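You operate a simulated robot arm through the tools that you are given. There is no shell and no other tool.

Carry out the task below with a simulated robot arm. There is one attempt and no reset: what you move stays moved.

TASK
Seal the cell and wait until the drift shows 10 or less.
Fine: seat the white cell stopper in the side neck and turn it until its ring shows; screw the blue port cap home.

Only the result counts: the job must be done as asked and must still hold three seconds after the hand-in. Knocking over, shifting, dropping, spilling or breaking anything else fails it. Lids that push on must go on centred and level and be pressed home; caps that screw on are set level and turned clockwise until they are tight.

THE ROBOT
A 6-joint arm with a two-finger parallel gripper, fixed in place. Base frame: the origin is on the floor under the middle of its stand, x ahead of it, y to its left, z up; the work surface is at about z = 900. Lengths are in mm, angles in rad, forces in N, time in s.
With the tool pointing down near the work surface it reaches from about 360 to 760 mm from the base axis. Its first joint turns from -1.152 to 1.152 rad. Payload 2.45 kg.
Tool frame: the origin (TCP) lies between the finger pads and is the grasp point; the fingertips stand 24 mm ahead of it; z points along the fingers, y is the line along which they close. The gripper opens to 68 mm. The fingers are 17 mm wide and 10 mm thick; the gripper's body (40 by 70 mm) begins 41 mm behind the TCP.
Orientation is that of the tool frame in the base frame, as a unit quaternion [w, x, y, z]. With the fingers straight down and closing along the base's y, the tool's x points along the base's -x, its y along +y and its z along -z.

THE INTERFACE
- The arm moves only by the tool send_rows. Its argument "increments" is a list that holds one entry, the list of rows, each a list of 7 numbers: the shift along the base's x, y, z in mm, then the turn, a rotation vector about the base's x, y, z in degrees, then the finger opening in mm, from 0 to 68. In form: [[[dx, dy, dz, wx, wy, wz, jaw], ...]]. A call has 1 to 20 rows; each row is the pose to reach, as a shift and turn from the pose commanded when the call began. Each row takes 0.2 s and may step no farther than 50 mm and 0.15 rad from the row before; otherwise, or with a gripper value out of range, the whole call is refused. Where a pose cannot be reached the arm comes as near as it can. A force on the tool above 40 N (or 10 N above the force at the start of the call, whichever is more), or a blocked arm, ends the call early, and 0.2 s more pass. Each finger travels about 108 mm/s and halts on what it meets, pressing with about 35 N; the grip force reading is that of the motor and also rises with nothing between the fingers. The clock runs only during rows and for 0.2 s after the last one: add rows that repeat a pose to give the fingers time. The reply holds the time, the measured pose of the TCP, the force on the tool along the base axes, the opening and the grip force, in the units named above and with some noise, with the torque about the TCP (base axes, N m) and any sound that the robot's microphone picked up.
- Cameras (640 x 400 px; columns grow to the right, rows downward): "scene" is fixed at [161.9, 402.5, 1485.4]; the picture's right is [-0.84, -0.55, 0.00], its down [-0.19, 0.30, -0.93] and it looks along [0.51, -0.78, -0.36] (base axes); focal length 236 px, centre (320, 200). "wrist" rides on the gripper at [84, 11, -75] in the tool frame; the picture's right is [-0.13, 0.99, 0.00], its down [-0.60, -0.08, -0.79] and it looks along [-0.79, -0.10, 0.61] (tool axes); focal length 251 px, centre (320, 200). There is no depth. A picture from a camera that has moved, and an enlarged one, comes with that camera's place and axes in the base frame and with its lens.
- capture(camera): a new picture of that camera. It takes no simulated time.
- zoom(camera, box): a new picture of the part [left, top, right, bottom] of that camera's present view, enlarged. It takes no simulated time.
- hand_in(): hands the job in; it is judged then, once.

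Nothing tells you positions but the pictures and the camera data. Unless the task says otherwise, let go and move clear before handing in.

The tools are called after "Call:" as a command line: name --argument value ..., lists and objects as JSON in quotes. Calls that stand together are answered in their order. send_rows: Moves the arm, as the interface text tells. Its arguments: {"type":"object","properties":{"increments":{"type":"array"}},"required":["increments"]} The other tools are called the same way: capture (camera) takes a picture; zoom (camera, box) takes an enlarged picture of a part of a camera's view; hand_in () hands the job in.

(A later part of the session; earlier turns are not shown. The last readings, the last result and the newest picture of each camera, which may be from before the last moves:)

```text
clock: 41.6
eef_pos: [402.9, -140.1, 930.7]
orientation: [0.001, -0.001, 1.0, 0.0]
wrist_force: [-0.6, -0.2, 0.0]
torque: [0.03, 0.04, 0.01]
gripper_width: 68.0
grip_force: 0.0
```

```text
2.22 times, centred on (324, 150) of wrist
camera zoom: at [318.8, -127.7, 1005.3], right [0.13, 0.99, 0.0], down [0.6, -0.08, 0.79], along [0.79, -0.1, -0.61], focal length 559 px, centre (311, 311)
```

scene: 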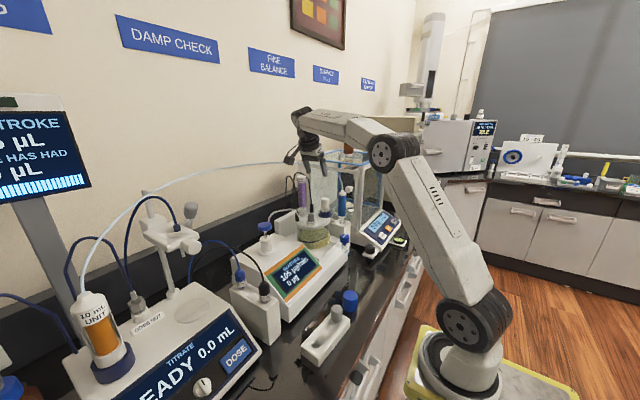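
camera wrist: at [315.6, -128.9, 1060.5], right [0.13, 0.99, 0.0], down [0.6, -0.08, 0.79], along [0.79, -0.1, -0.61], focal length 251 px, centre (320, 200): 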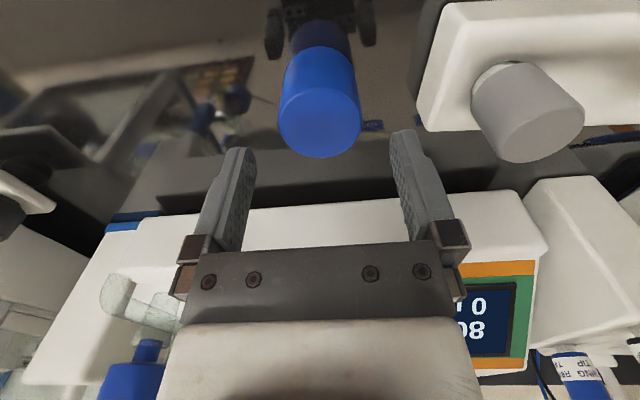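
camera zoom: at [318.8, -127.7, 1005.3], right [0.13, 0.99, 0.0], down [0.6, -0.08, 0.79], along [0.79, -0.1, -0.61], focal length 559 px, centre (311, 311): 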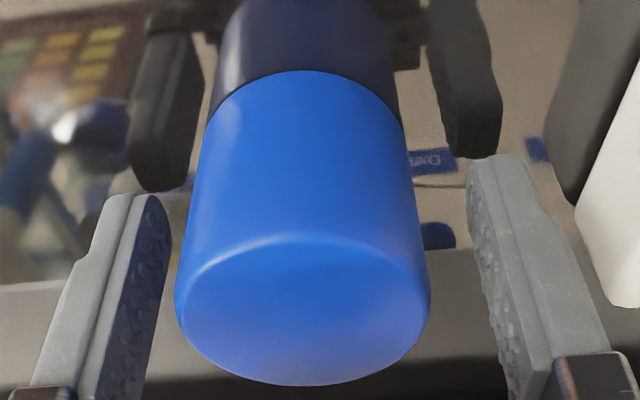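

Call:
send_rows --increments '[[[0, -1.3, 0, 0, 0, 0, 68], [0, -1.3, 0, 0, 0, 0, 60], [0, -1.3, 0, 0, 0, 0, 52], [0, -1.3, 0, 0, 0, 0, 44], [0, -1.3, 0, 0, 0, 0, 36], [0, -1.3, 0, 0, 0, 0, 36]]]'

Call:
zoom --camera "wrist" --box '[180, 60, 468, 240]'

```text
clock: 43.0
eef_pos: [401.8, -140.7, 930.7]
orientation: [0.001, 0.0, 1.0, 0.0]
wrist_force: [0.6, -0.4, -0.1]
torque: [0.04, 0.04, -0.05]
gripper_width: 52.1
grip_force: 35.2
```

```text
2.22 times, centred on (324, 150) of wrist
camera zoom: at [319.0, -129.7, 1005.4], right [0.13, 0.99, 0.0], down [0.6, -0.08, 0.79], along [0.79, -0.1, -0.61], focal length 559 px, centre (311, 311)
```

zoom: 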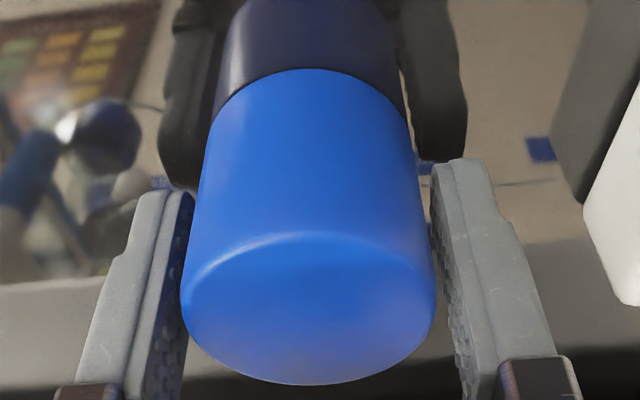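

The gripper stopped at 52.1 mm, wider than I expected, so I'll hold a moment and look again before lifting.

Call:
send_rows --increments '[[[0, 0, 0, 0, 0, 0, 30], [0, 0, 0, 0, 0, 0, 30], [0, 0, 0, 0, 0, 0, 30]]]'

Call:
zoom --camera "wrist" --box '[180, 60, 468, 240]'

Call:
zoom --camera "scene" --box '[314, 260, 378, 320]'

```text
clock: 43.8
eef_pos: [402.5, -140.3, 930.1]
orientation: [0.0, -0.001, 1.0, 0.0]
wrist_force: [-0.4, -0.1, 1.0]
torque: [0.04, 0.03, 0.0]
gripper_width: 52.2
grip_force: 34.8
```

```text
2.22 times, centred on (324, 150) of wrist
camera zoom: at [319.0, -129.7, 1005.4], right [0.13, 0.99, 0.0], down [0.6, -0.08, 0.79], along [0.79, -0.1, -0.61], focal length 559 px, centre (311, 311)
```

zoom: 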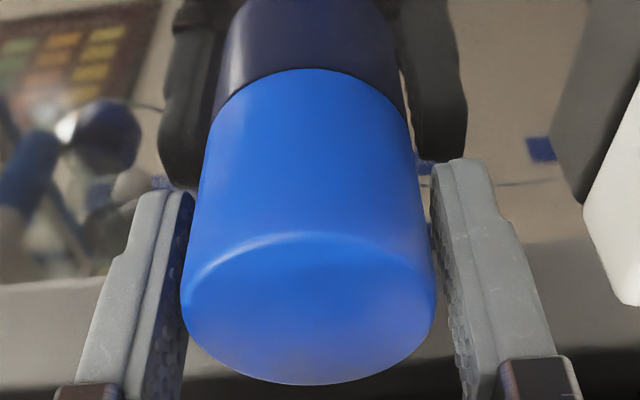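

```text
6.67 times, centred on (346, 290) of scene
camera zoom: at [161.9, 402.5, 1485.4], right [-0.84, -0.55, 0.0], down [-0.19, 0.3, -0.93], along [0.51, -0.78, -0.36], focal length 1576 px, centre (147, -400)
```

zoom: 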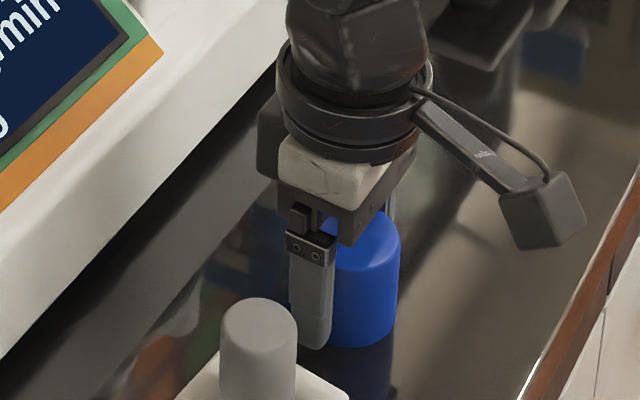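

Call:
send_rows --increments '[[[0, 0, 5, 0, 0, 0, 30], [0, 0, 15, 0, 0, 0, 30], [0, 0, 35, 0, 0, 0, 30], [0, 0, 70, 0, 0, 0, 30], [0, 0, 110, 0, 0, 0, 30], [0, 0, 150, 0, 0, 0, 30], [0, 0, 150, 0, 0, 0, 30]]]'

Call:
capture --camera "wrist"

Call:
zoom --camera "scene" --box '[306, 220, 386, 320]'

```text
clock: 45.4
eef_pos: [405.2, -141.0, 1081.8]
orientation: [0.0, 0.0, 1.0, 0.0]
wrist_force: [-0.2, 0.4, -0.2]
torque: [-0.04, 0.0, 0.03]
gripper_width: 52.2
grip_force: 34.9
```

```text
taken
camera wrist: at [320.6, -129.4, 1157.4], right [0.13, 0.99, 0.0], down [0.6, -0.08, 0.79], along [0.79, -0.1, -0.61], focal length 251 px, centre (320, 200)
```

wrist: 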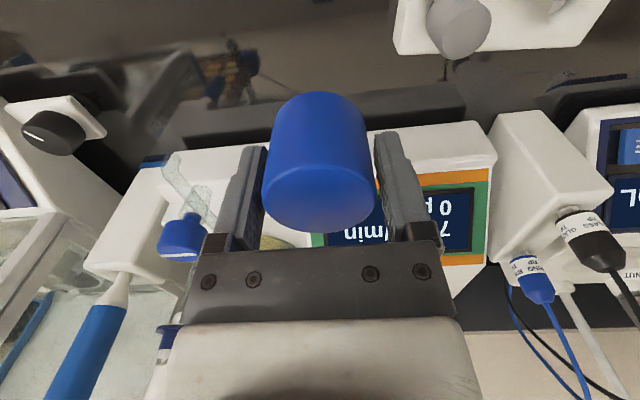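

```text
4.00 times, centred on (346, 270) of scene
camera zoom: at [161.9, 402.5, 1485.4], right [-0.84, -0.55, 0.0], down [-0.19, 0.3, -0.93], along [0.51, -0.78, -0.36], focal length 946 px, centre (216, -80)
```

zoom: 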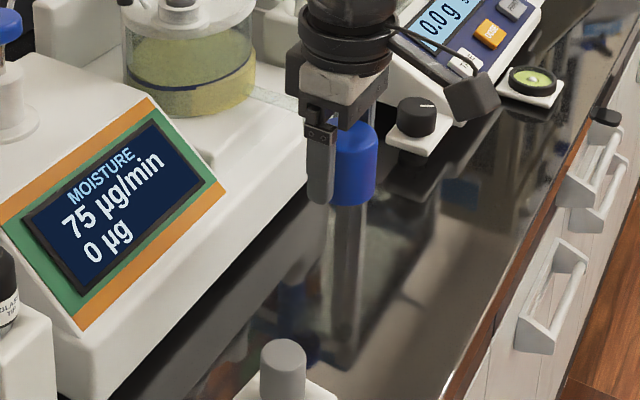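

The cap is held level, and the drift shows 75. I'll raise it and carry it toward port B, stopping short to refine B's position.

Call:
send_rows --increments '[[[0, 0, 40, 0, 0, 0, 30], [0, 0, 80, 0, 0, 0, 30], [0, 0, 118, 0, 0, 0, 30], [40, -18, 118, 0, 0, 0, 30], [80, -37, 118, 0, 0, 0, 30], [115, -55, 118, 0, 0, 0, 30], [145, -74, 118, 0, 0, 0, 30], [145, -74, 118, 0, 0, 0, 30]]]'

Call:
capture --camera "wrist"

Call:
zoom --camera "wrist" --box '[240, 20, 400, 120]'

Call:
zoom --camera "scene" --box '[290, 170, 354, 230]'

```text
clock: 47.2
eef_pos: [548.3, -217.1, 1198.9]
orientation: [0.001, 0.0, 1.0, 0.0]
wrist_force: [-0.1, 0.5, -0.4]
torque: [0.01, 0.02, 0.01]
gripper_width: 52.2
grip_force: 35.0
```

```text
taken
camera wrist: at [465.1, -206.7, 1274.0], right [0.13, 0.99, 0.0], down [0.6, -0.08, 0.79], along [0.79, -0.1, -0.61], focal length 251 px, centre (320, 200)
```

wrist: 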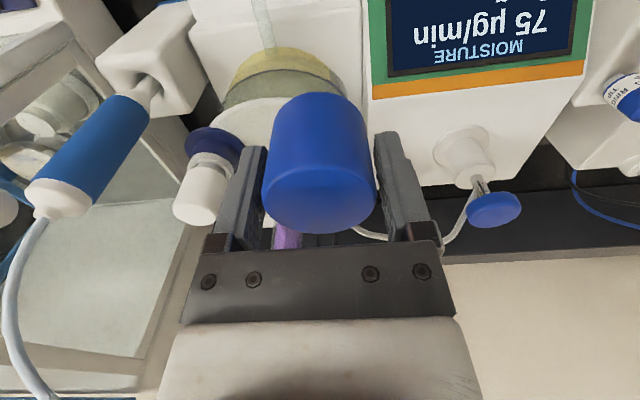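

```text
4.00 times, centred on (320, 70) of wrist
camera zoom: at [465.1, -206.7, 1274.0], right [0.13, 0.99, 0.0], down [0.6, -0.08, 0.79], along [0.79, -0.1, -0.61], focal length 1006 px, centre (320, 720)
```

zoom: 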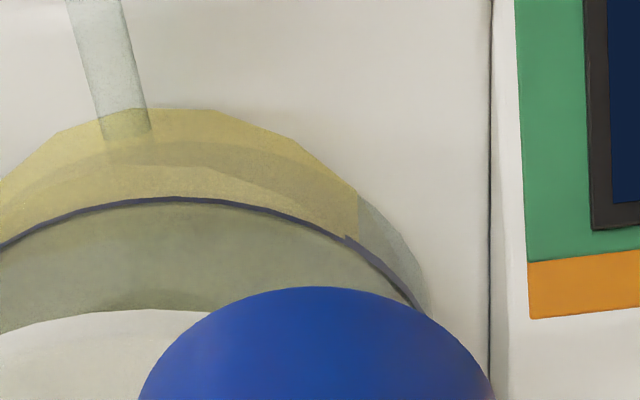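

```text
6.67 times, centred on (322, 200) of scene
camera zoom: at [162.0, 402.5, 1485.4], right [-0.84, -0.55, 0.0], down [-0.19, 0.3, -0.93], along [0.51, -0.78, -0.36], focal length 1576 px, centre (307, 200)
```

zoom: 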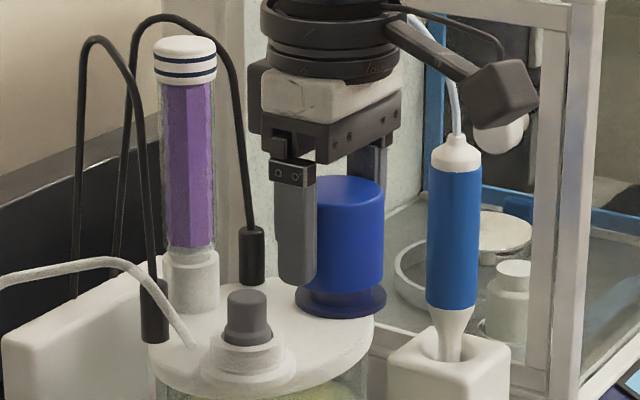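

Port B refines to about (601, -215.6) with its collar rim at z of about 1120 and plug top at about 1143. I'll yaw +60° for clockwise turning room while moving to hover above B.

Call:
send_rows --increments '[[[7, 0, 6, 0, 0, 7.5, 30], [14, 0, 6, 0, 0, 15, 30], [21, 1, 6, 0, 0, 22.5, 30], [28, 1, 6, 0, 0, 30, 30], [35, 1.8, 6, 0, 0, 37.5, 30], [42, 1.8, 6, 0, 0, 45, 30], [48, 1.8, 6, 0, 0, 52.5, 30], [52.3, 1.8, 6, 0, 0, 60, 30], [52.3, 1.8, 6, 0, 0, 60, 30]]]'

Call:
capture --camera "wrist"

Call:
zoom --camera "wrist" --box '[240, 20, 400, 120]'

Call:
zoom --camera "scene" --box '[290, 170, 354, 230]'

```text
clock: 49.2
eef_pos: [600.6, -213.7, 1204.7]
orientation: [0.0, -0.5, 0.866, 0.001]
wrist_force: [-0.8, -0.4, -0.5]
torque: [0.04, 0.02, 0.01]
gripper_width: 52.4
grip_force: 35.0
```

```text
taken
camera wrist: at [549.6, -280.3, 1279.7], right [-0.8, 0.61, 0.0], down [0.37, 0.48, 0.79], along [0.48, 0.63, -0.61], focal length 251 px, centre (320, 200)
```

wrist: 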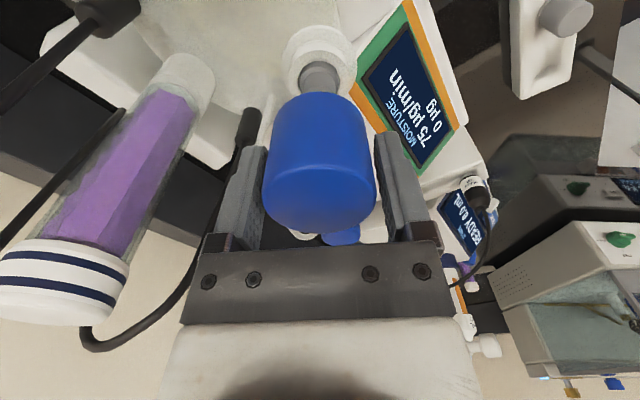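

```text
4.00 times, centred on (320, 70) of wrist
camera zoom: at [549.6, -280.3, 1279.7], right [-0.8, 0.61, 0.0], down [0.37, 0.48, 0.79], along [0.48, 0.63, -0.61], focal length 1006 px, centre (320, 720)
```

zoom: 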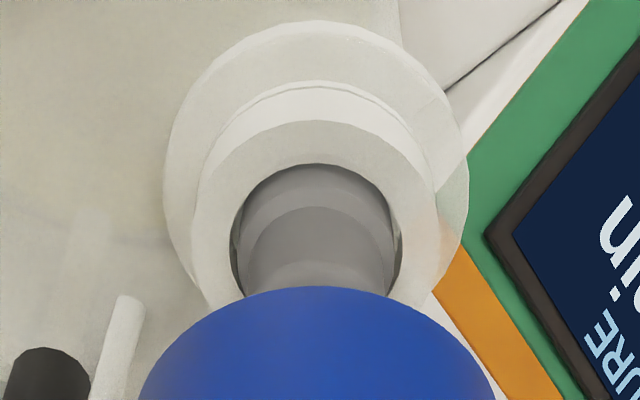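

```text
6.67 times, centred on (322, 200) of scene
camera zoom: at [161.9, 402.5, 1485.4], right [-0.84, -0.55, 0.0], down [-0.19, 0.3, -0.93], along [0.51, -0.78, -0.36], focal length 1576 px, centre (307, 200)
```

zoom: 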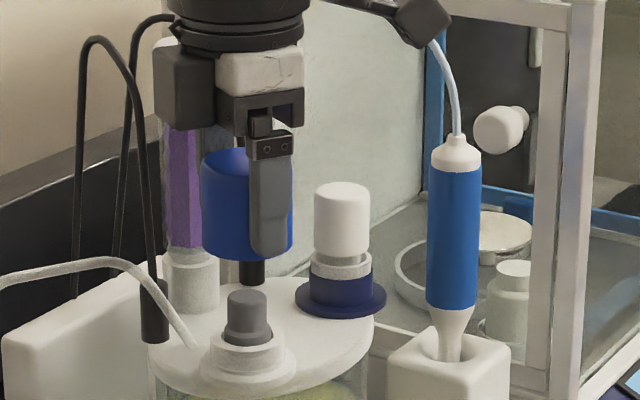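

The cap and port line up to within about 1 mm, with B about 0.8 mm further toward -y. I'll nudge it and lower until the cap bottom is just above the collar rim.

Call:
send_rows --increments '[[[0, -0.5, -10, 0, 0, 0, 30], [0, -1, -20, 0, 0, 0, 30], [0, -1, -30, 0, 0, 0, 30], [0, -1, -38, 0, 0, 0, 30], [0, -1, -44, 0, 0, 0, 30], [0, -1, -44, 0, 0, 0, 30]]]'

Call:
capture --camera "wrist"

Call:
zoom --camera "scene" --box '[296, 180, 344, 225]'

Call:
zoom --camera "wrist" --box '[240, 20, 400, 120]'

```text
clock: 50.6
eef_pos: [600.7, -213.6, 1161.0]
orientation: [0.001, -0.5, 0.866, 0.001]
wrist_force: [0.5, -0.3, -0.3]
torque: [0.02, -0.02, 0.04]
gripper_width: 52.2
grip_force: 35.4
```

```text
taken
camera wrist: at [549.1, -281.3, 1235.3], right [-0.79, 0.61, 0.0], down [0.37, 0.48, 0.79], along [0.48, 0.63, -0.61], focal length 251 px, centre (320, 200)
```

wrist: 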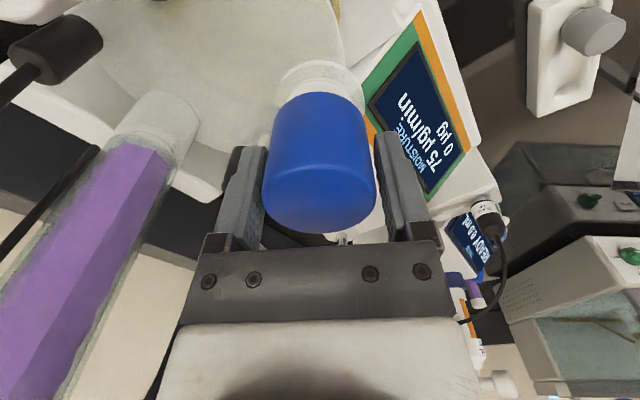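

```text
8.89 times, centred on (320, 202) of scene
camera zoom: at [161.9, 402.5, 1485.4], right [-0.84, -0.55, 0.0], down [-0.19, 0.3, -0.93], along [0.51, -0.78, -0.36], focal length 2102 px, centre (320, 178)
```

zoom: 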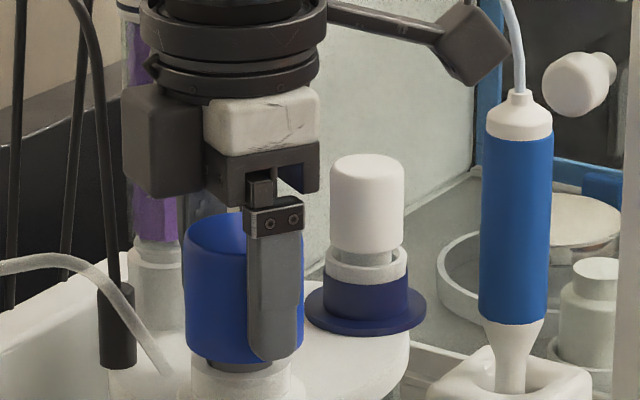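

```text
4.00 times, centred on (320, 70) of wrist
camera zoom: at [549.1, -281.3, 1235.3], right [-0.79, 0.61, 0.0], down [0.37, 0.48, 0.79], along [0.48, 0.63, -0.61], focal length 1006 px, centre (320, 720)
```

zoom: 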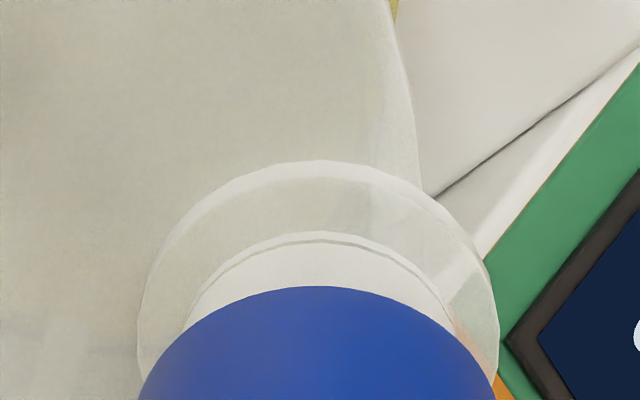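

Call:
zoom --camera "scene" --box '[300, 205, 332, 233]'

```text
14.29 times, centred on (316, 219) of scene
camera zoom: at [161.9, 402.5, 1485.4], right [-0.84, -0.55, 0.0], down [-0.19, 0.3, -0.93], along [0.51, -0.78, -0.36], focal length 3378 px, centre (377, -71)
```

zoom: 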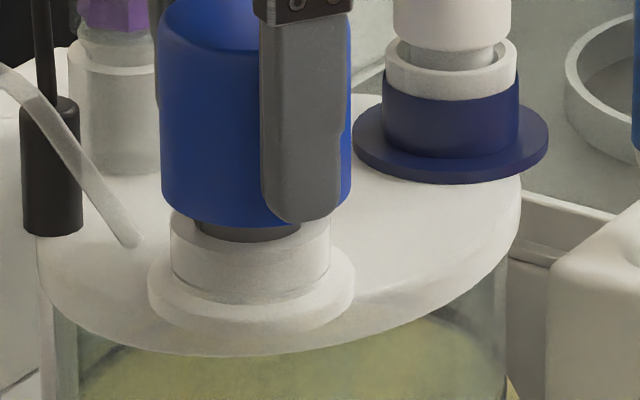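

In the scene view the cap sits about 1.7 mm to the right of the collar, because it is gripped about 2 mm off the TCP along the tool's x axis. I'll shift by (+1.1, +1.4) and recheck.

Call:
send_rows --increments '[[[1.1, 1.4, 0, 0, 0, 0, 30], [1.1, 1.4, 0, 0, 0, 0, 30]]]'

Call:
zoom --camera "scene" --box '[300, 205, 332, 233]'

Call:
zoom --camera "wrist" --box '[240, 20, 400, 120]'

```text
clock: 51.2
eef_pos: [601.9, -211.8, 1159.7]
orientation: [0.0, -0.501, 0.866, 0.002]
wrist_force: [-0.7, 0.2, -0.1]
torque: [-0.01, -0.01, 0.02]
gripper_width: 52.2
grip_force: 34.8
```

```text
14.29 times, centred on (316, 219) of scene
camera zoom: at [161.9, 402.5, 1485.4], right [-0.84, -0.55, 0.0], down [-0.19, 0.3, -0.93], along [0.51, -0.78, -0.36], focal length 3378 px, centre (377, -71)
```

zoom: 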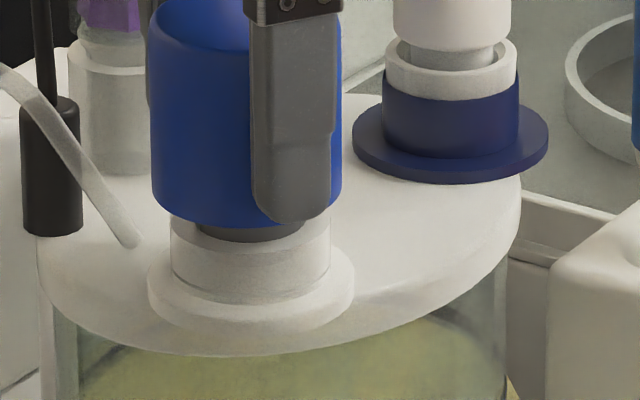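

```text
4.00 times, centred on (320, 70) of wrist
camera zoom: at [550.6, -279.4, 1235.6], right [-0.79, 0.61, 0.0], down [0.37, 0.48, 0.79], along [0.48, 0.63, -0.61], focal length 1006 px, centre (320, 720)
```

zoom: 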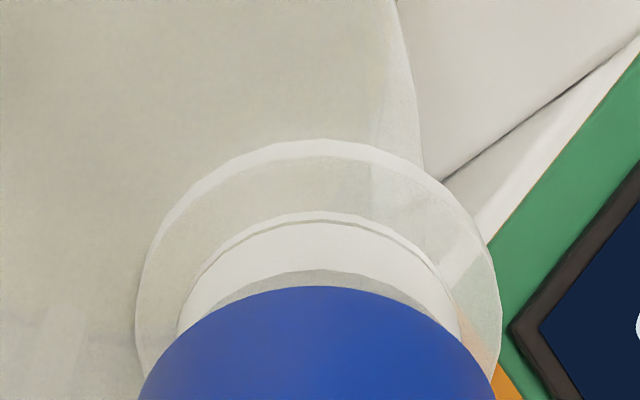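

Call:
send_rows --increments '[[[-0.4, -0.5, -2, 0, 0, 0, 30], [-0.4, -0.5, -4, 0, 0, 0, 30], [-0.4, -0.5, -6, 0, 0, 0, 30], [-0.4, -0.5, -8, 0, 0, 0, 30], [-0.4, -0.5, -10, 0, 0, 0, 30]]]'

Call:
zoom --camera "scene" --box '[300, 205, 332, 233]'

Call:
zoom --camera "wrist" --box '[240, 20, 400, 120]'

```text
clock: 52.4
eef_pos: [601.5, -211.9, 1150.0]
orientation: [0.001, -0.5, 0.866, 0.0]
wrist_force: [0.6, 0.2, -0.7]
torque: [0.03, -0.01, -0.01]
gripper_width: 52.3
grip_force: 34.7
```

```text
14.29 times, centred on (316, 219) of scene
camera zoom: at [161.9, 402.5, 1485.4], right [-0.84, -0.55, 0.0], down [-0.19, 0.3, -0.93], along [0.51, -0.78, -0.36], focal length 3378 px, centre (377, -71)
```

zoom: 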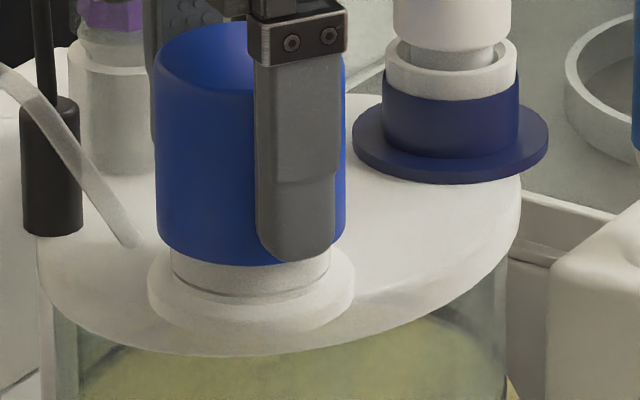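

```text
4.00 times, centred on (320, 70) of wrist
camera zoom: at [550.0, -280.2, 1225.4], right [-0.79, 0.61, 0.0], down [0.37, 0.48, 0.79], along [0.48, 0.63, -0.61], focal length 1006 px, centre (320, 720)
```

zoom: 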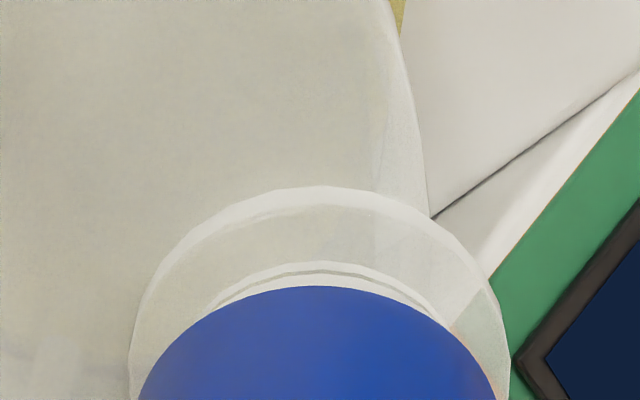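

Well aligned with no contact yet. I'll keep lowering in small steps until the cap meets the thread.

Call:
send_rows --increments '[[[0, 0, -1.5, 0, 0, 0, 30], [0, 0, -3, 0, 0, 0, 30], [0, 0, -4.5, 0, 0, 0, 30], [0, 0, -6, 0, 0, 0, 30]]]'

Call:
zoom --camera "scene" --box '[300, 205, 332, 233]'

```text
clock: 53.4
eef_pos: [601.8, -212.0, 1144.1]
orientation: [0.0, -0.5, 0.866, 0.001]
wrist_force: [0.3, 0.3, -0.3]
torque: [0.01, 0.02, -0.02]
gripper_width: 52.3
grip_force: 35.1
```

```text
14.29 times, centred on (316, 219) of scene
camera zoom: at [161.9, 402.5, 1485.4], right [-0.84, -0.55, 0.0], down [-0.19, 0.3, -0.93], along [0.51, -0.78, -0.36], focal length 3378 px, centre (377, -71)
```

zoom: 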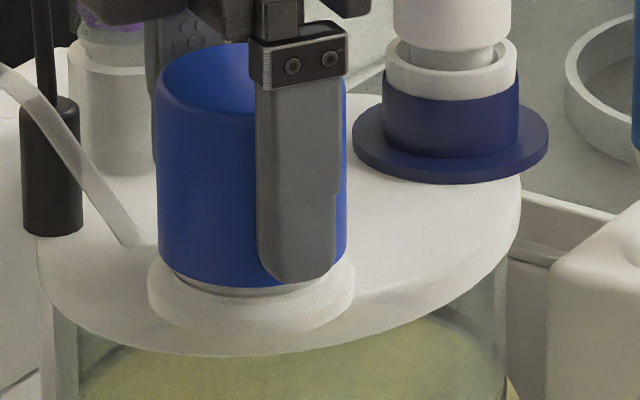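

Call:
send_rows --increments '[[[0, 0, -1, 0, 0, 0, 30], [0, 0, -2, 0, 0, 0, 30], [0, 0, -3, 0, 0, 0, 30], [0, 0, -4, 0, 0, 0, 30]]]'

Call:
zoom --camera "scene" --box '[300, 205, 332, 233]'

```text
clock: 54.4
eef_pos: [601.2, -213.0, 1139.9]
orientation: [0.0, -0.501, 0.866, 0.002]
wrist_force: [-0.3, 1.2, -0.4]
torque: [0.01, 0.04, 0.02]
gripper_width: 52.0
grip_force: 34.6
```

```text
14.29 times, centred on (316, 219) of scene
camera zoom: at [161.9, 402.5, 1485.4], right [-0.84, -0.55, 0.0], down [-0.19, 0.3, -0.93], along [0.51, -0.78, -0.36], focal length 3378 px, centre (377, -71)
```

zoom: 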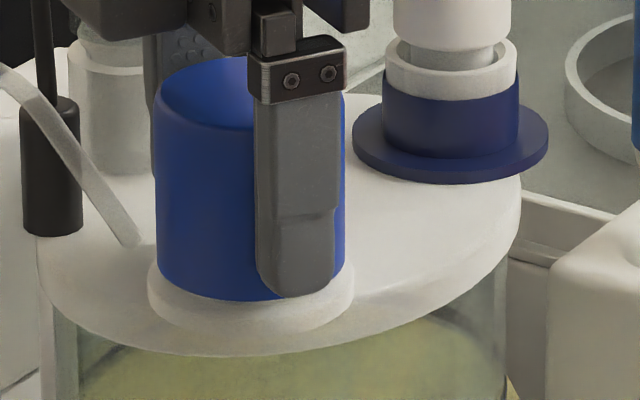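

Call:
send_rows --increments '[[[0, 0, -1, 0, 0, 0, 30], [0, 0, -2, 0, 0, 0, 30], [0, 0, -3, 0, 0, 0, 30]]]'

Call:
zoom --camera "scene" --box '[300, 205, 332, 233]'

```text
clock: 55.2
eef_pos: [601.4, -212.7, 1139.4]
orientation: [0.001, -0.499, 0.866, 0.001]
wrist_force: [-6.2, 9.9, 9.5]
torque: [0.23, 0.24, -0.01]
gripper_width: 52.1
grip_force: 35.1
```

```text
14.29 times, centred on (316, 219) of scene
camera zoom: at [161.5, 403.0, 1485.3], right [-0.84, -0.55, 0.0], down [-0.19, 0.3, -0.93], along [0.51, -0.78, -0.35], focal length 3378 px, centre (377, -71)
```

zoom: 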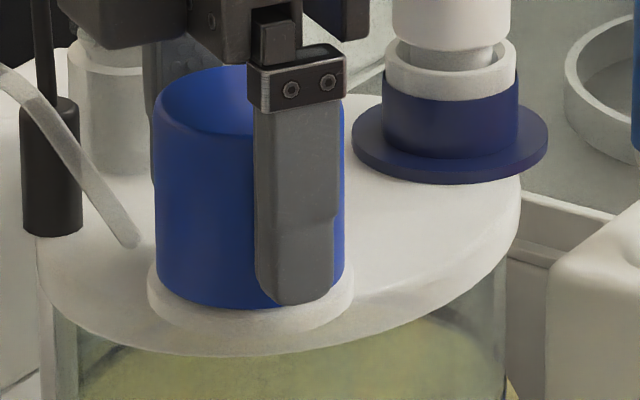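

Contact now, with a sideways push of (-6, +10) N, so the cap is slightly off-axis. I'll shift about 1 mm that way to relieve it.

Call:
send_rows --increments '[[[-0.3, 0.5, 0.5, 0, 0, 0, 30], [-0.6, 1.0, 1, 0, 0, 0, 30], [-0.6, 1.0, 1, 0, 0, 0, 30]]]'

Call:
zoom --camera "wrist" --box '[240, 20, 400, 120]'

```text
clock: 56.0
eef_pos: [601.2, -212.7, 1139.3]
orientation: [0.001, -0.5, 0.866, 0.0]
wrist_force: [-0.7, 4.9, 6.9]
torque: [0.12, 0.19, -0.02]
gripper_width: 52.2
grip_force: 35.0
```

```text
4.00 times, centred on (320, 70) of wrist
camera zoom: at [549.8, -279.8, 1213.9], right [-0.79, 0.61, 0.0], down [0.37, 0.48, 0.79], along [0.48, 0.63, -0.61], focal length 1006 px, centre (320, 720)
```

zoom: 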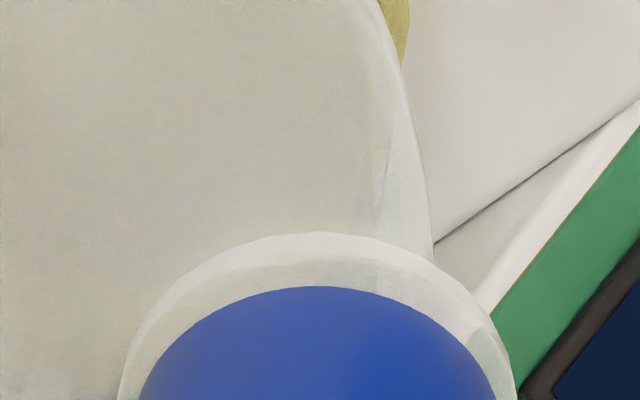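

Side load is nearly gone. Now I'll start turning clockwise about the cap's own axis, compensating for the 2 mm grip offset, with light downward pressure.

Call:
send_rows --increments '[[[0.25, -0.17, 0, 0, 0, -8, 30], [0.48, -0.38, 0, 0, 0, -16, 30], [0.68, -0.61, 0, 0, 0, -24, 30], [0.84, -0.87, 0, 0, 0, -32, 30], [0.97, -1.15, 0, 0, 0, -40, 30]]]'

Call:
zoom --camera "wrist" --box '[240, 20, 400, 120]'

Call:
zoom --camera "scene" --box '[292, 195, 340, 235]'

```text
clock: 57.2
eef_pos: [603.5, -213.9, 1138.3]
orientation: [0.002, -0.173, 0.985, 0.0]
wrist_force: [11.6, 0.9, 0.8]
torque: [-0.04, -0.22, 0.03]
gripper_width: 51.9
grip_force: 34.8
```

```text
4.00 times, centred on (320, 70) of wrist
camera zoom: at [519.6, -232.2, 1213.7], right [-0.22, 0.98, 0.0], down [0.59, 0.13, 0.79], along [0.78, 0.17, -0.61], focal length 1006 px, centre (320, 720)
```

zoom: 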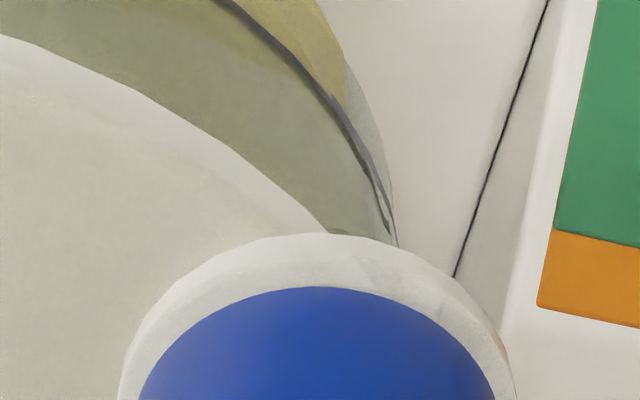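

```text
10.00 times, centred on (316, 215) of scene
camera zoom: at [162.3, 402.6, 1485.3], right [-0.84, -0.55, 0.0], down [-0.19, 0.3, -0.93], along [0.51, -0.78, -0.36], focal length 2364 px, centre (360, 50)
```

zoom: 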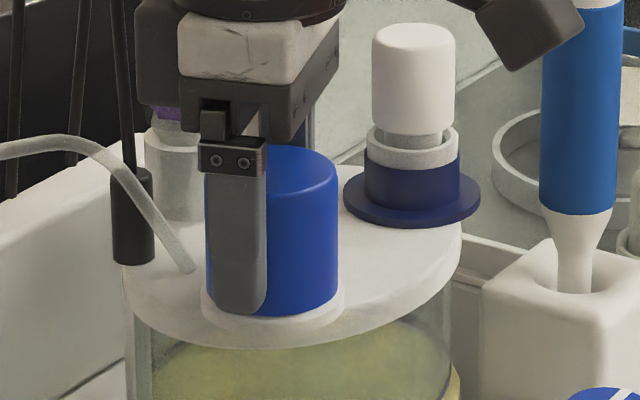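

There's an 11.6 N side load toward +x, so the grip offset is larger than I assumed. I'll relieve it, then release and regrip the cap centred.

Call:
send_rows --increments '[[[0.6, 0, 0, 0, 0, 0, 30], [1.2, 0, 0, 0, 0, 0, 30], [1.2, 0, 0, 0, 0, 0, 30]]]'

Call:
send_rows --increments '[[[0, 0, 0, 0, 0, 0, 50], [0, 0, 0, 0, 0, 0, 58], [0, 0, 0, 0, 0, 0, 64], [0, 0, 0, 0, 0, 0, 64]]]'

Call:
zoom --camera "scene" --box '[292, 195, 340, 235]'

Call:
zoom --camera "wrist" --box '[200, 60, 440, 240]'

```text
clock: 58.0
eef_pos: [602.7, -214.0, 1138.2]
orientation: [0.0, -0.174, 0.985, 0.0]
wrist_force: [4.0, -1.4, 1.4]
torque: [-0.2, -0.16, -0.01]
gripper_width: 52.1
grip_force: 35.1
```

```text
clock: 59.0
eef_pos: [602.6, -213.2, 1138.9]
orientation: [0.001, -0.174, 0.985, 0.001]
wrist_force: [-0.2, 0.2, 0.5]
torque: [-0.03, 0.02, -0.02]
gripper_width: 64.1
grip_force: 0.0
```

```text
10.00 times, centred on (316, 215) of scene
camera zoom: at [161.9, 402.5, 1485.4], right [-0.84, -0.55, 0.0], down [-0.19, 0.3, -0.93], along [0.51, -0.78, -0.36], focal length 2364 px, centre (360, 50)
```

zoom: 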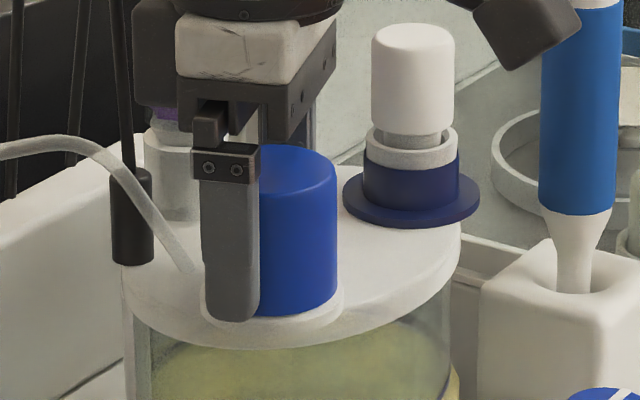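

```text
2.22 times, centred on (320, 150) of wrist
camera zoom: at [520.2, -232.0, 1214.0], right [-0.22, 0.98, 0.0], down [0.59, 0.13, 0.79], along [0.77, 0.17, -0.61], focal length 559 px, centre (320, 311)
```

zoom: 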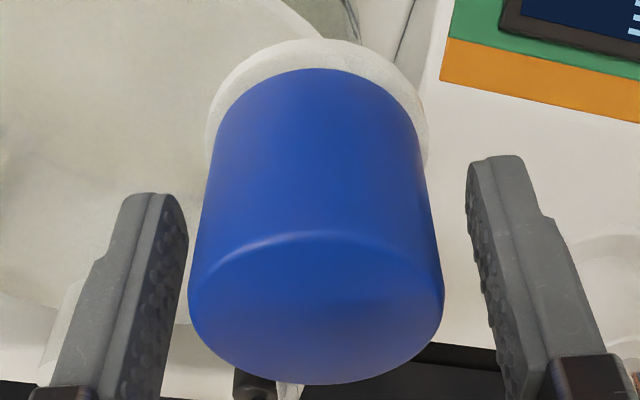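

The cap sits level on the port and lines up with its flange within 0.5 mm, centred near (601.2, -214.6). I'll move the TCP there while yawing back +50°, then regrip.

Call:
send_rows --increments '[[[-0.7, -0.6, 0, 0, 0, 8, 66], [-1.5, -1.1, 0, 0, 0, 16, 66], [-1.5, -1.1, 0, 0, 0, 24, 66], [-1.5, -1.1, 0, 0, 0, 32, 66], [-1.5, -1.1, 0, 0, 0, 40, 66], [-1.5, -1.1, 0, 0, 0, 48, 66], [-1.5, -1.1, 0, 0, 0, 50, 66], [-1.5, -1.1, 0, 0, 0, 50, 66]]]'

Call:
zoom --camera "scene" --box '[292, 195, 340, 235]'

Call:
zoom --camera "wrist" --box '[200, 60, 440, 240]'

```text
clock: 60.8
eef_pos: [603.3, -214.5, 1137.6]
orientation: [-0.001, -0.574, 0.819, 0.001]
wrist_force: [0.9, -0.2, -0.8]
torque: [-0.02, -0.01, 0.01]
gripper_width: 66.1
grip_force: 0.1
```

```text
10.00 times, centred on (316, 215) of scene
camera zoom: at [161.9, 402.5, 1485.4], right [-0.84, -0.55, 0.0], down [-0.19, 0.3, -0.93], along [0.51, -0.78, -0.36], focal length 2364 px, centre (360, 50)
```

zoom: 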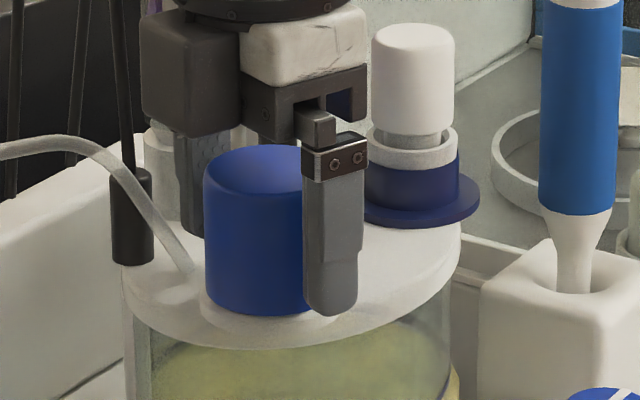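

```text
2.22 times, centred on (320, 150) of wrist
camera zoom: at [562.9, -289.8, 1213.4], right [-0.89, 0.46, 0.0], down [0.28, 0.54, 0.79], along [0.36, 0.71, -0.61], focal length 559 px, centre (320, 311)
```

zoom: 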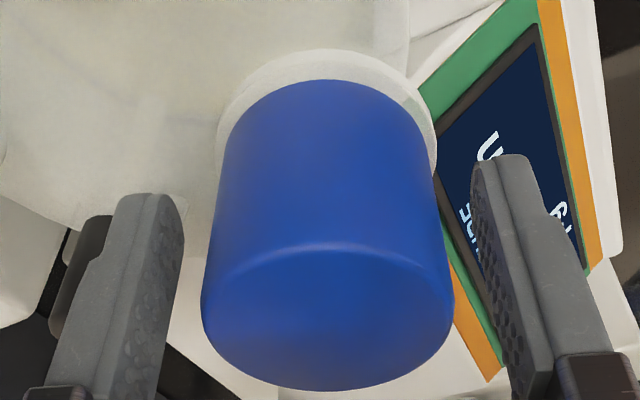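

Call:
send_rows --increments '[[[-1.3, 0.7, 0, 0, 0, 0, 66], [-1.3, 0.7, 0, 0, 0, 0, 60], [-1.3, 0.7, 0, 0, 0, 0, 54], [-1.3, 0.7, 0, 0, 0, 0, 46], [-1.3, 0.7, 0, 0, 0, 0, 38], [-1.3, 0.7, 0, 0, 0, 0, 30]]]'

Call:
zoom --camera "wrist" --box '[200, 60, 440, 240]'

Call:
zoom --camera "scene" --box '[292, 195, 340, 235]'

```text
clock: 62.2
eef_pos: [599.5, -213.7, 1139.0]
orientation: [0.001, -0.574, 0.819, 0.001]
wrist_force: [-3.6, 1.7, 0.0]
torque: [0.01, -0.07, 0.0]
gripper_width: 51.4
grip_force: 35.2
```

```text
2.22 times, centred on (320, 150) of wrist
camera zoom: at [561.5, -289.2, 1213.6], right [-0.89, 0.46, 0.0], down [0.28, 0.54, 0.79], along [0.36, 0.71, -0.61], focal length 559 px, centre (320, 311)
```

zoom: 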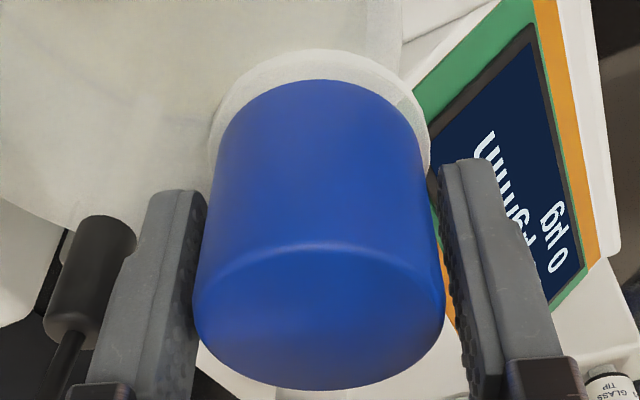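

```text
10.00 times, centred on (316, 215) of scene
camera zoom: at [161.8, 402.6, 1485.4], right [-0.84, -0.55, 0.0], down [-0.19, 0.3, -0.93], along [0.51, -0.78, -0.36], focal length 2364 px, centre (360, 50)
```

zoom: 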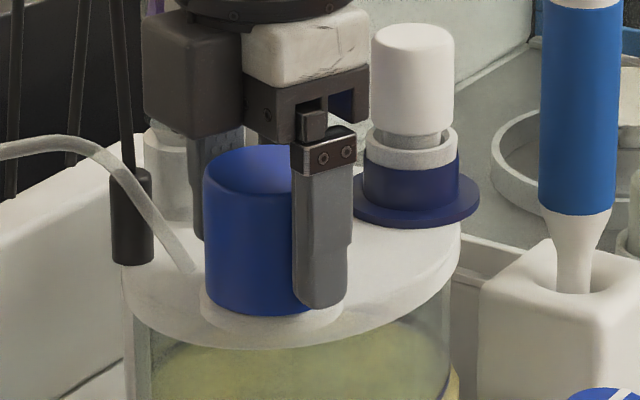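

Regripped on centre. Now I'm turning clockwise with slight downward pressure.

Call:
send_rows --increments '[[[0, 0, -0.5, 0, 0, -8, 30], [0, 0, -1, 0, 0, -16, 30], [0, 0, -1, 0, 0, -24, 30], [0, 0, -1, 0, 0, -32, 30], [0, 0, -1, 0, 0, -40, 30], [0, 0, -1, 0, 0, -48, 30], [0, 0, -1, 0, 0, -56, 30], [0, 0, -1, 0, 0, -64, 30]]]'

Call:
zoom --camera "wrist" --box '[200, 60, 440, 240]'

Call:
zoom --camera "scene" --box '[280, 195, 340, 300]'

```text
clock: 64.0
eef_pos: [601.0, -214.8, 1137.4]
orientation: [0.001, -0.05, 0.999, 0.0]
wrist_force: [12.8, -7.0, 2.6]
torque: [0.01, -0.05, 0.01]
gripper_width: 51.2
grip_force: 35.2
```

```text
2.22 times, centred on (320, 150) of wrist
camera zoom: at [516.0, -212.3, 1212.4], right [0.03, 1.0, 0.0], down [0.61, -0.02, 0.8], along [0.8, -0.02, -0.61], focal length 559 px, centre (320, 311)
```

zoom: 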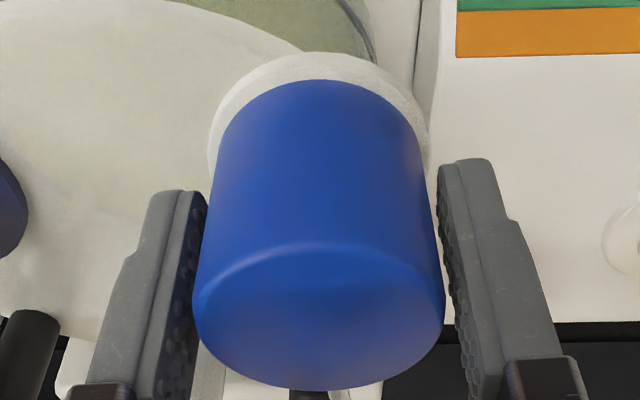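

```text
3.81 times, centred on (310, 248) of scene
camera zoom: at [162.4, 402.2, 1485.4], right [-0.84, -0.55, 0.0], down [-0.19, 0.3, -0.93], along [0.51, -0.78, -0.36], focal length 901 px, centre (358, 19)
```

zoom: 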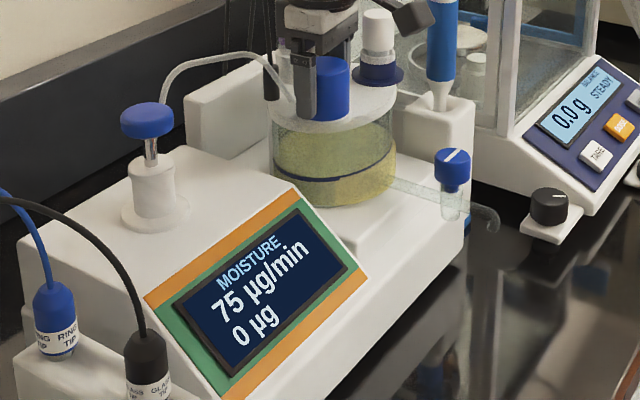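

A side load built up again as the tool turned; from how it rotated I get a grip offset of about 2 mm, which I can now compensate. I'll re-centre and keep turning clockwise around the true axis.

Call:
send_rows --increments '[[[0.7, -0.4, 0, 0, 0, 0, 30], [1.43, -0.8, 0, 0, 0, 0, 30], [1.43, -0.8, 0, 0, 0, 0, 30]]]'

Call:
send_rows --increments '[[[0.12, -0.25, 0, 0, 0, -8, 30], [0.21, -0.52, -0.2, 0, 0, -16, 30], [0.26, -0.79, -0.4, 0, 0, -24, 30], [0.27, -1.07, -0.5, 0, 0, -32, 30], [0.24, -1.35, -0.5, 0, 0, -40, 30], [0.17, -1.62, -0.5, 0, 0, -48, 30]]]'

Call:
zoom --camera "wrist" --box '[200, 60, 440, 240]'

Call:
zoom --camera "scene" --box '[280, 195, 340, 300]'

```text
clock: 64.8
eef_pos: [600.5, -215.2, 1137.6]
orientation: [0.0, -0.053, 0.999, 0.001]
wrist_force: [3.5, -1.1, 1.4]
torque: [-0.56, -0.28, -0.01]
gripper_width: 51.3
grip_force: 34.7
```

```text
clock: 66.2
eef_pos: [600.8, -216.4, 1136.5]
orientation: [-0.001, 0.36, 0.933, 0.001]
wrist_force: [-9.6, 8.5, 2.9]
torque: [-0.06, 0.07, 0.03]
gripper_width: 51.2
grip_force: 34.9
```

```text
2.22 times, centred on (320, 150) of wrist
camera zoom: at [546.0, -151.1, 1212.3], right [0.76, 0.65, 0.0], down [0.4, -0.47, 0.79], along [0.51, -0.6, -0.61], focal length 559 px, centre (320, 311)
```

zoom: 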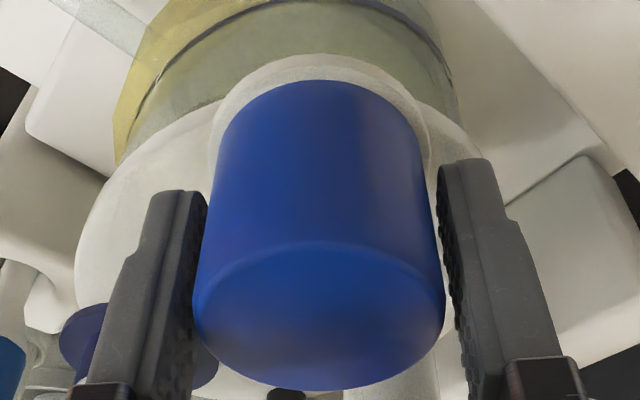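

```text
3.81 times, centred on (310, 248) of scene
camera zoom: at [161.5, 402.8, 1485.3], right [-0.84, -0.55, 0.0], down [-0.19, 0.3, -0.93], along [0.51, -0.78, -0.35], focal length 901 px, centre (358, 19)
```

zoom: 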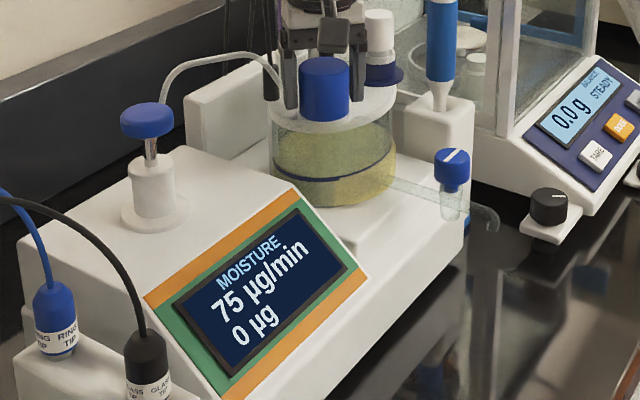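

The side load reversed, so I'll just re-centre from the force reading after every short turn. I'm nulling it now and continuing.

Call:
send_rows --increments '[[[-0.6, 0.5, 0, 0, 0, 0, 30], [-1.1, 1.0, 0, 0, 0, 0, 30], [-1.1, 1.0, 0, 0, 0, 0, 30]]]'

Call:
send_rows --increments '[[[0, 0, -0.3, 0, 0, -8, 30], [0, 0, -0.6, 0, 0, -16, 30], [0, 0, -0.8, 0, 0, -24, 30]]]'

```text
clock: 67.0
eef_pos: [601.5, -215.2, 1136.5]
orientation: [0.002, 0.358, 0.934, 0.0]
wrist_force: [-2.6, 1.3, 2.3]
torque: [0.01, 0.21, -0.04]
gripper_width: 51.2
grip_force: 35.2
```

```text
clock: 67.8
eef_pos: [599.8, -216.1, 1136.3]
orientation: [0.0, 0.545, 0.838, -0.001]
wrist_force: [-11.8, -1.1, 6.4]
torque: [-0.19, 0.3, 0.0]
gripper_width: 51.0
grip_force: 35.1
```

The readings fit a cap offset of about 2.5 mm toward the camera side of the grip, meaning the cap is taller (about 46 mm) than I first estimated. I'll relax, release, yaw back and regrip properly centred.

Call:
send_rows --increments '[[[-0.6, 0, 0.4, 0, 0, 0, 30], [-1.3, -0.1, 0.8, 0, 0, 0, 30], [-1.3, -0.1, 0.8, 0, 0, 0, 36], [-1.3, -0.1, 0.8, 0, 0, 0, 50], [-1.3, -0.1, 0.8, 0, 0, 0, 60], [-1.3, -0.1, 0.8, 0, 0, 0, 66], [-1.3, -0.1, 0.8, 0, 0, 0, 66]]]'

Call:
zoom --camera "wrist" --box '[200, 60, 440, 240]'

Call:
zoom --camera "scene" --box '[292, 195, 340, 235]'

```text
clock: 69.4
eef_pos: [599.8, -216.5, 1136.5]
orientation: [0.001, 0.545, 0.839, 0.0]
wrist_force: [0.3, 0.1, 0.1]
torque: [-0.01, 0.0, 0.01]
gripper_width: 65.8
grip_force: 0.1
```

```text
2.22 times, centred on (320, 150) of wrist
camera zoom: at [575.3, -133.9, 1211.5], right [0.96, 0.29, 0.0], down [0.17, -0.58, 0.79], along [0.23, -0.76, -0.61], focal length 559 px, centre (320, 311)
```

zoom: 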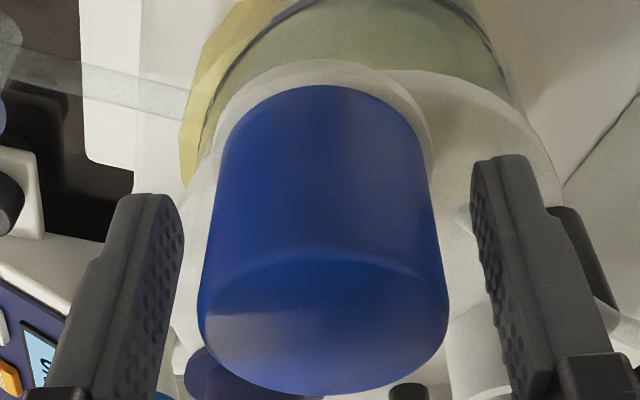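

```text
10.00 times, centred on (316, 215) of scene
camera zoom: at [161.9, 402.5, 1485.4], right [-0.84, -0.55, 0.0], down [-0.19, 0.3, -0.93], along [0.51, -0.78, -0.36], focal length 2364 px, centre (360, 50)
```

zoom: 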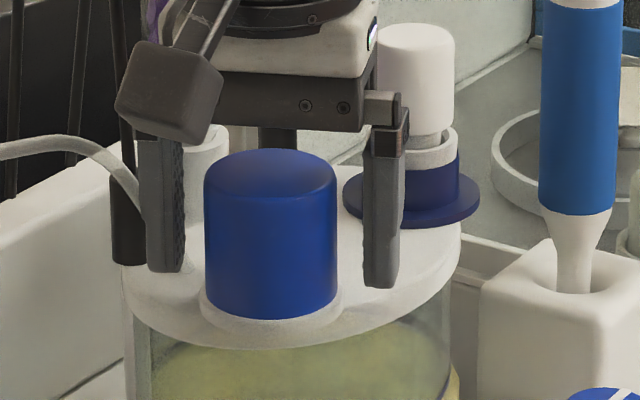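

The cap is level and fully visible, with its centre estimated near (600, -214.8). I'll rotate back in two stages and measure the sideways offset at each, since that reading is independent of height.

Call:
send_rows --increments '[[[0.2, 0.5, 0, 0, 0, 8, 66], [0.4, 1, 0, 0, 0, 16, 66], [0.4, 1, 0, 0, 0, 24, 66], [0.4, 1, 0, 0, 0, 32, 66], [0.4, 1, 0, 0, 0, 40, 66], [0.4, 1, 0, 0, 0, 48, 66], [0.4, 1, 0, 0, 0, 56, 66], [0.4, 1, 0, 0, 0, 64, 66], [0.4, 1, 0, 0, 0, 66, 66], [0.4, 1, 0, 0, 0, 66, 66]]]'

Call:
zoom --camera "wrist" --box '[200, 60, 440, 240]'

Call:
send_rows --increments '[[[0, 0, 0, 0, 0, 8, 66], [0, 0, 0, 0, 0, 16, 66], [0, 0, 0, 0, 0, 24, 66], [0, 0, 0, 0, 0, 32, 66], [0, 0, 0, 0, 0, 40, 66], [0, 0, 0, 0, 0, 48, 66], [0, 0, 0, 0, 0, 56, 66], [0, 0, 0, 0, 0, 64, 66], [0, 0, 0, 0, 0, 70, 66], [0, 0, 0, 0, 0, 70, 66]]]'

Call:
zoom --camera "wrist" --box '[200, 60, 440, 240]'

```text
clock: 71.6
eef_pos: [599.5, -213.9, 1136.5]
orientation: [0.001, 0.0, 1.0, -0.001]
wrist_force: [-0.3, 0.4, 0.2]
torque: [0.0, 0.0, 0.0]
gripper_width: 66.2
grip_force: 0.2
```

```text
2.22 times, centred on (320, 150) of wrist
camera zoom: at [515.7, -203.4, 1212.0], right [0.13, 0.99, 0.0], down [0.6, -0.08, 0.79], along [0.79, -0.1, -0.61], focal length 559 px, centre (320, 311)
```

zoom: 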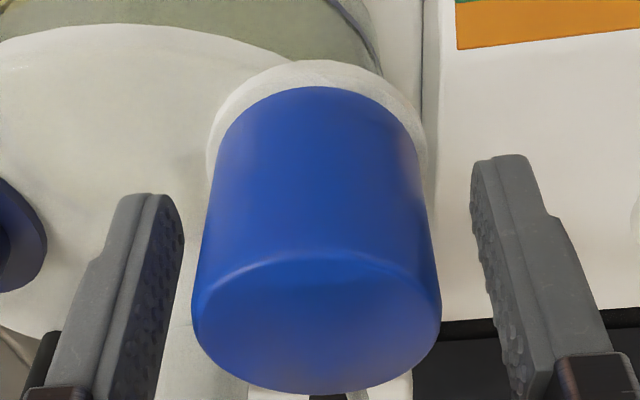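

```text
clock: 73.8
eef_pos: [599.7, -214.5, 1136.6]
orientation: [0.001, -0.575, 0.818, 0.001]
wrist_force: [0.6, -0.2, 0.5]
torque: [0.01, -0.04, 0.01]
gripper_width: 65.9
grip_force: 0.1
```

```text
2.22 times, centred on (320, 150) of wrist
camera zoom: at [560.9, -290.0, 1212.6], right [-0.89, 0.46, 0.0], down [0.28, 0.54, 0.79], along [0.36, 0.71, -0.61], focal length 559 px, centre (320, 311)
```

zoom: 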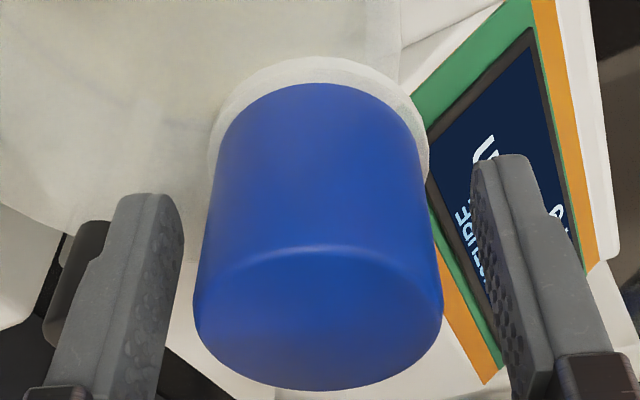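

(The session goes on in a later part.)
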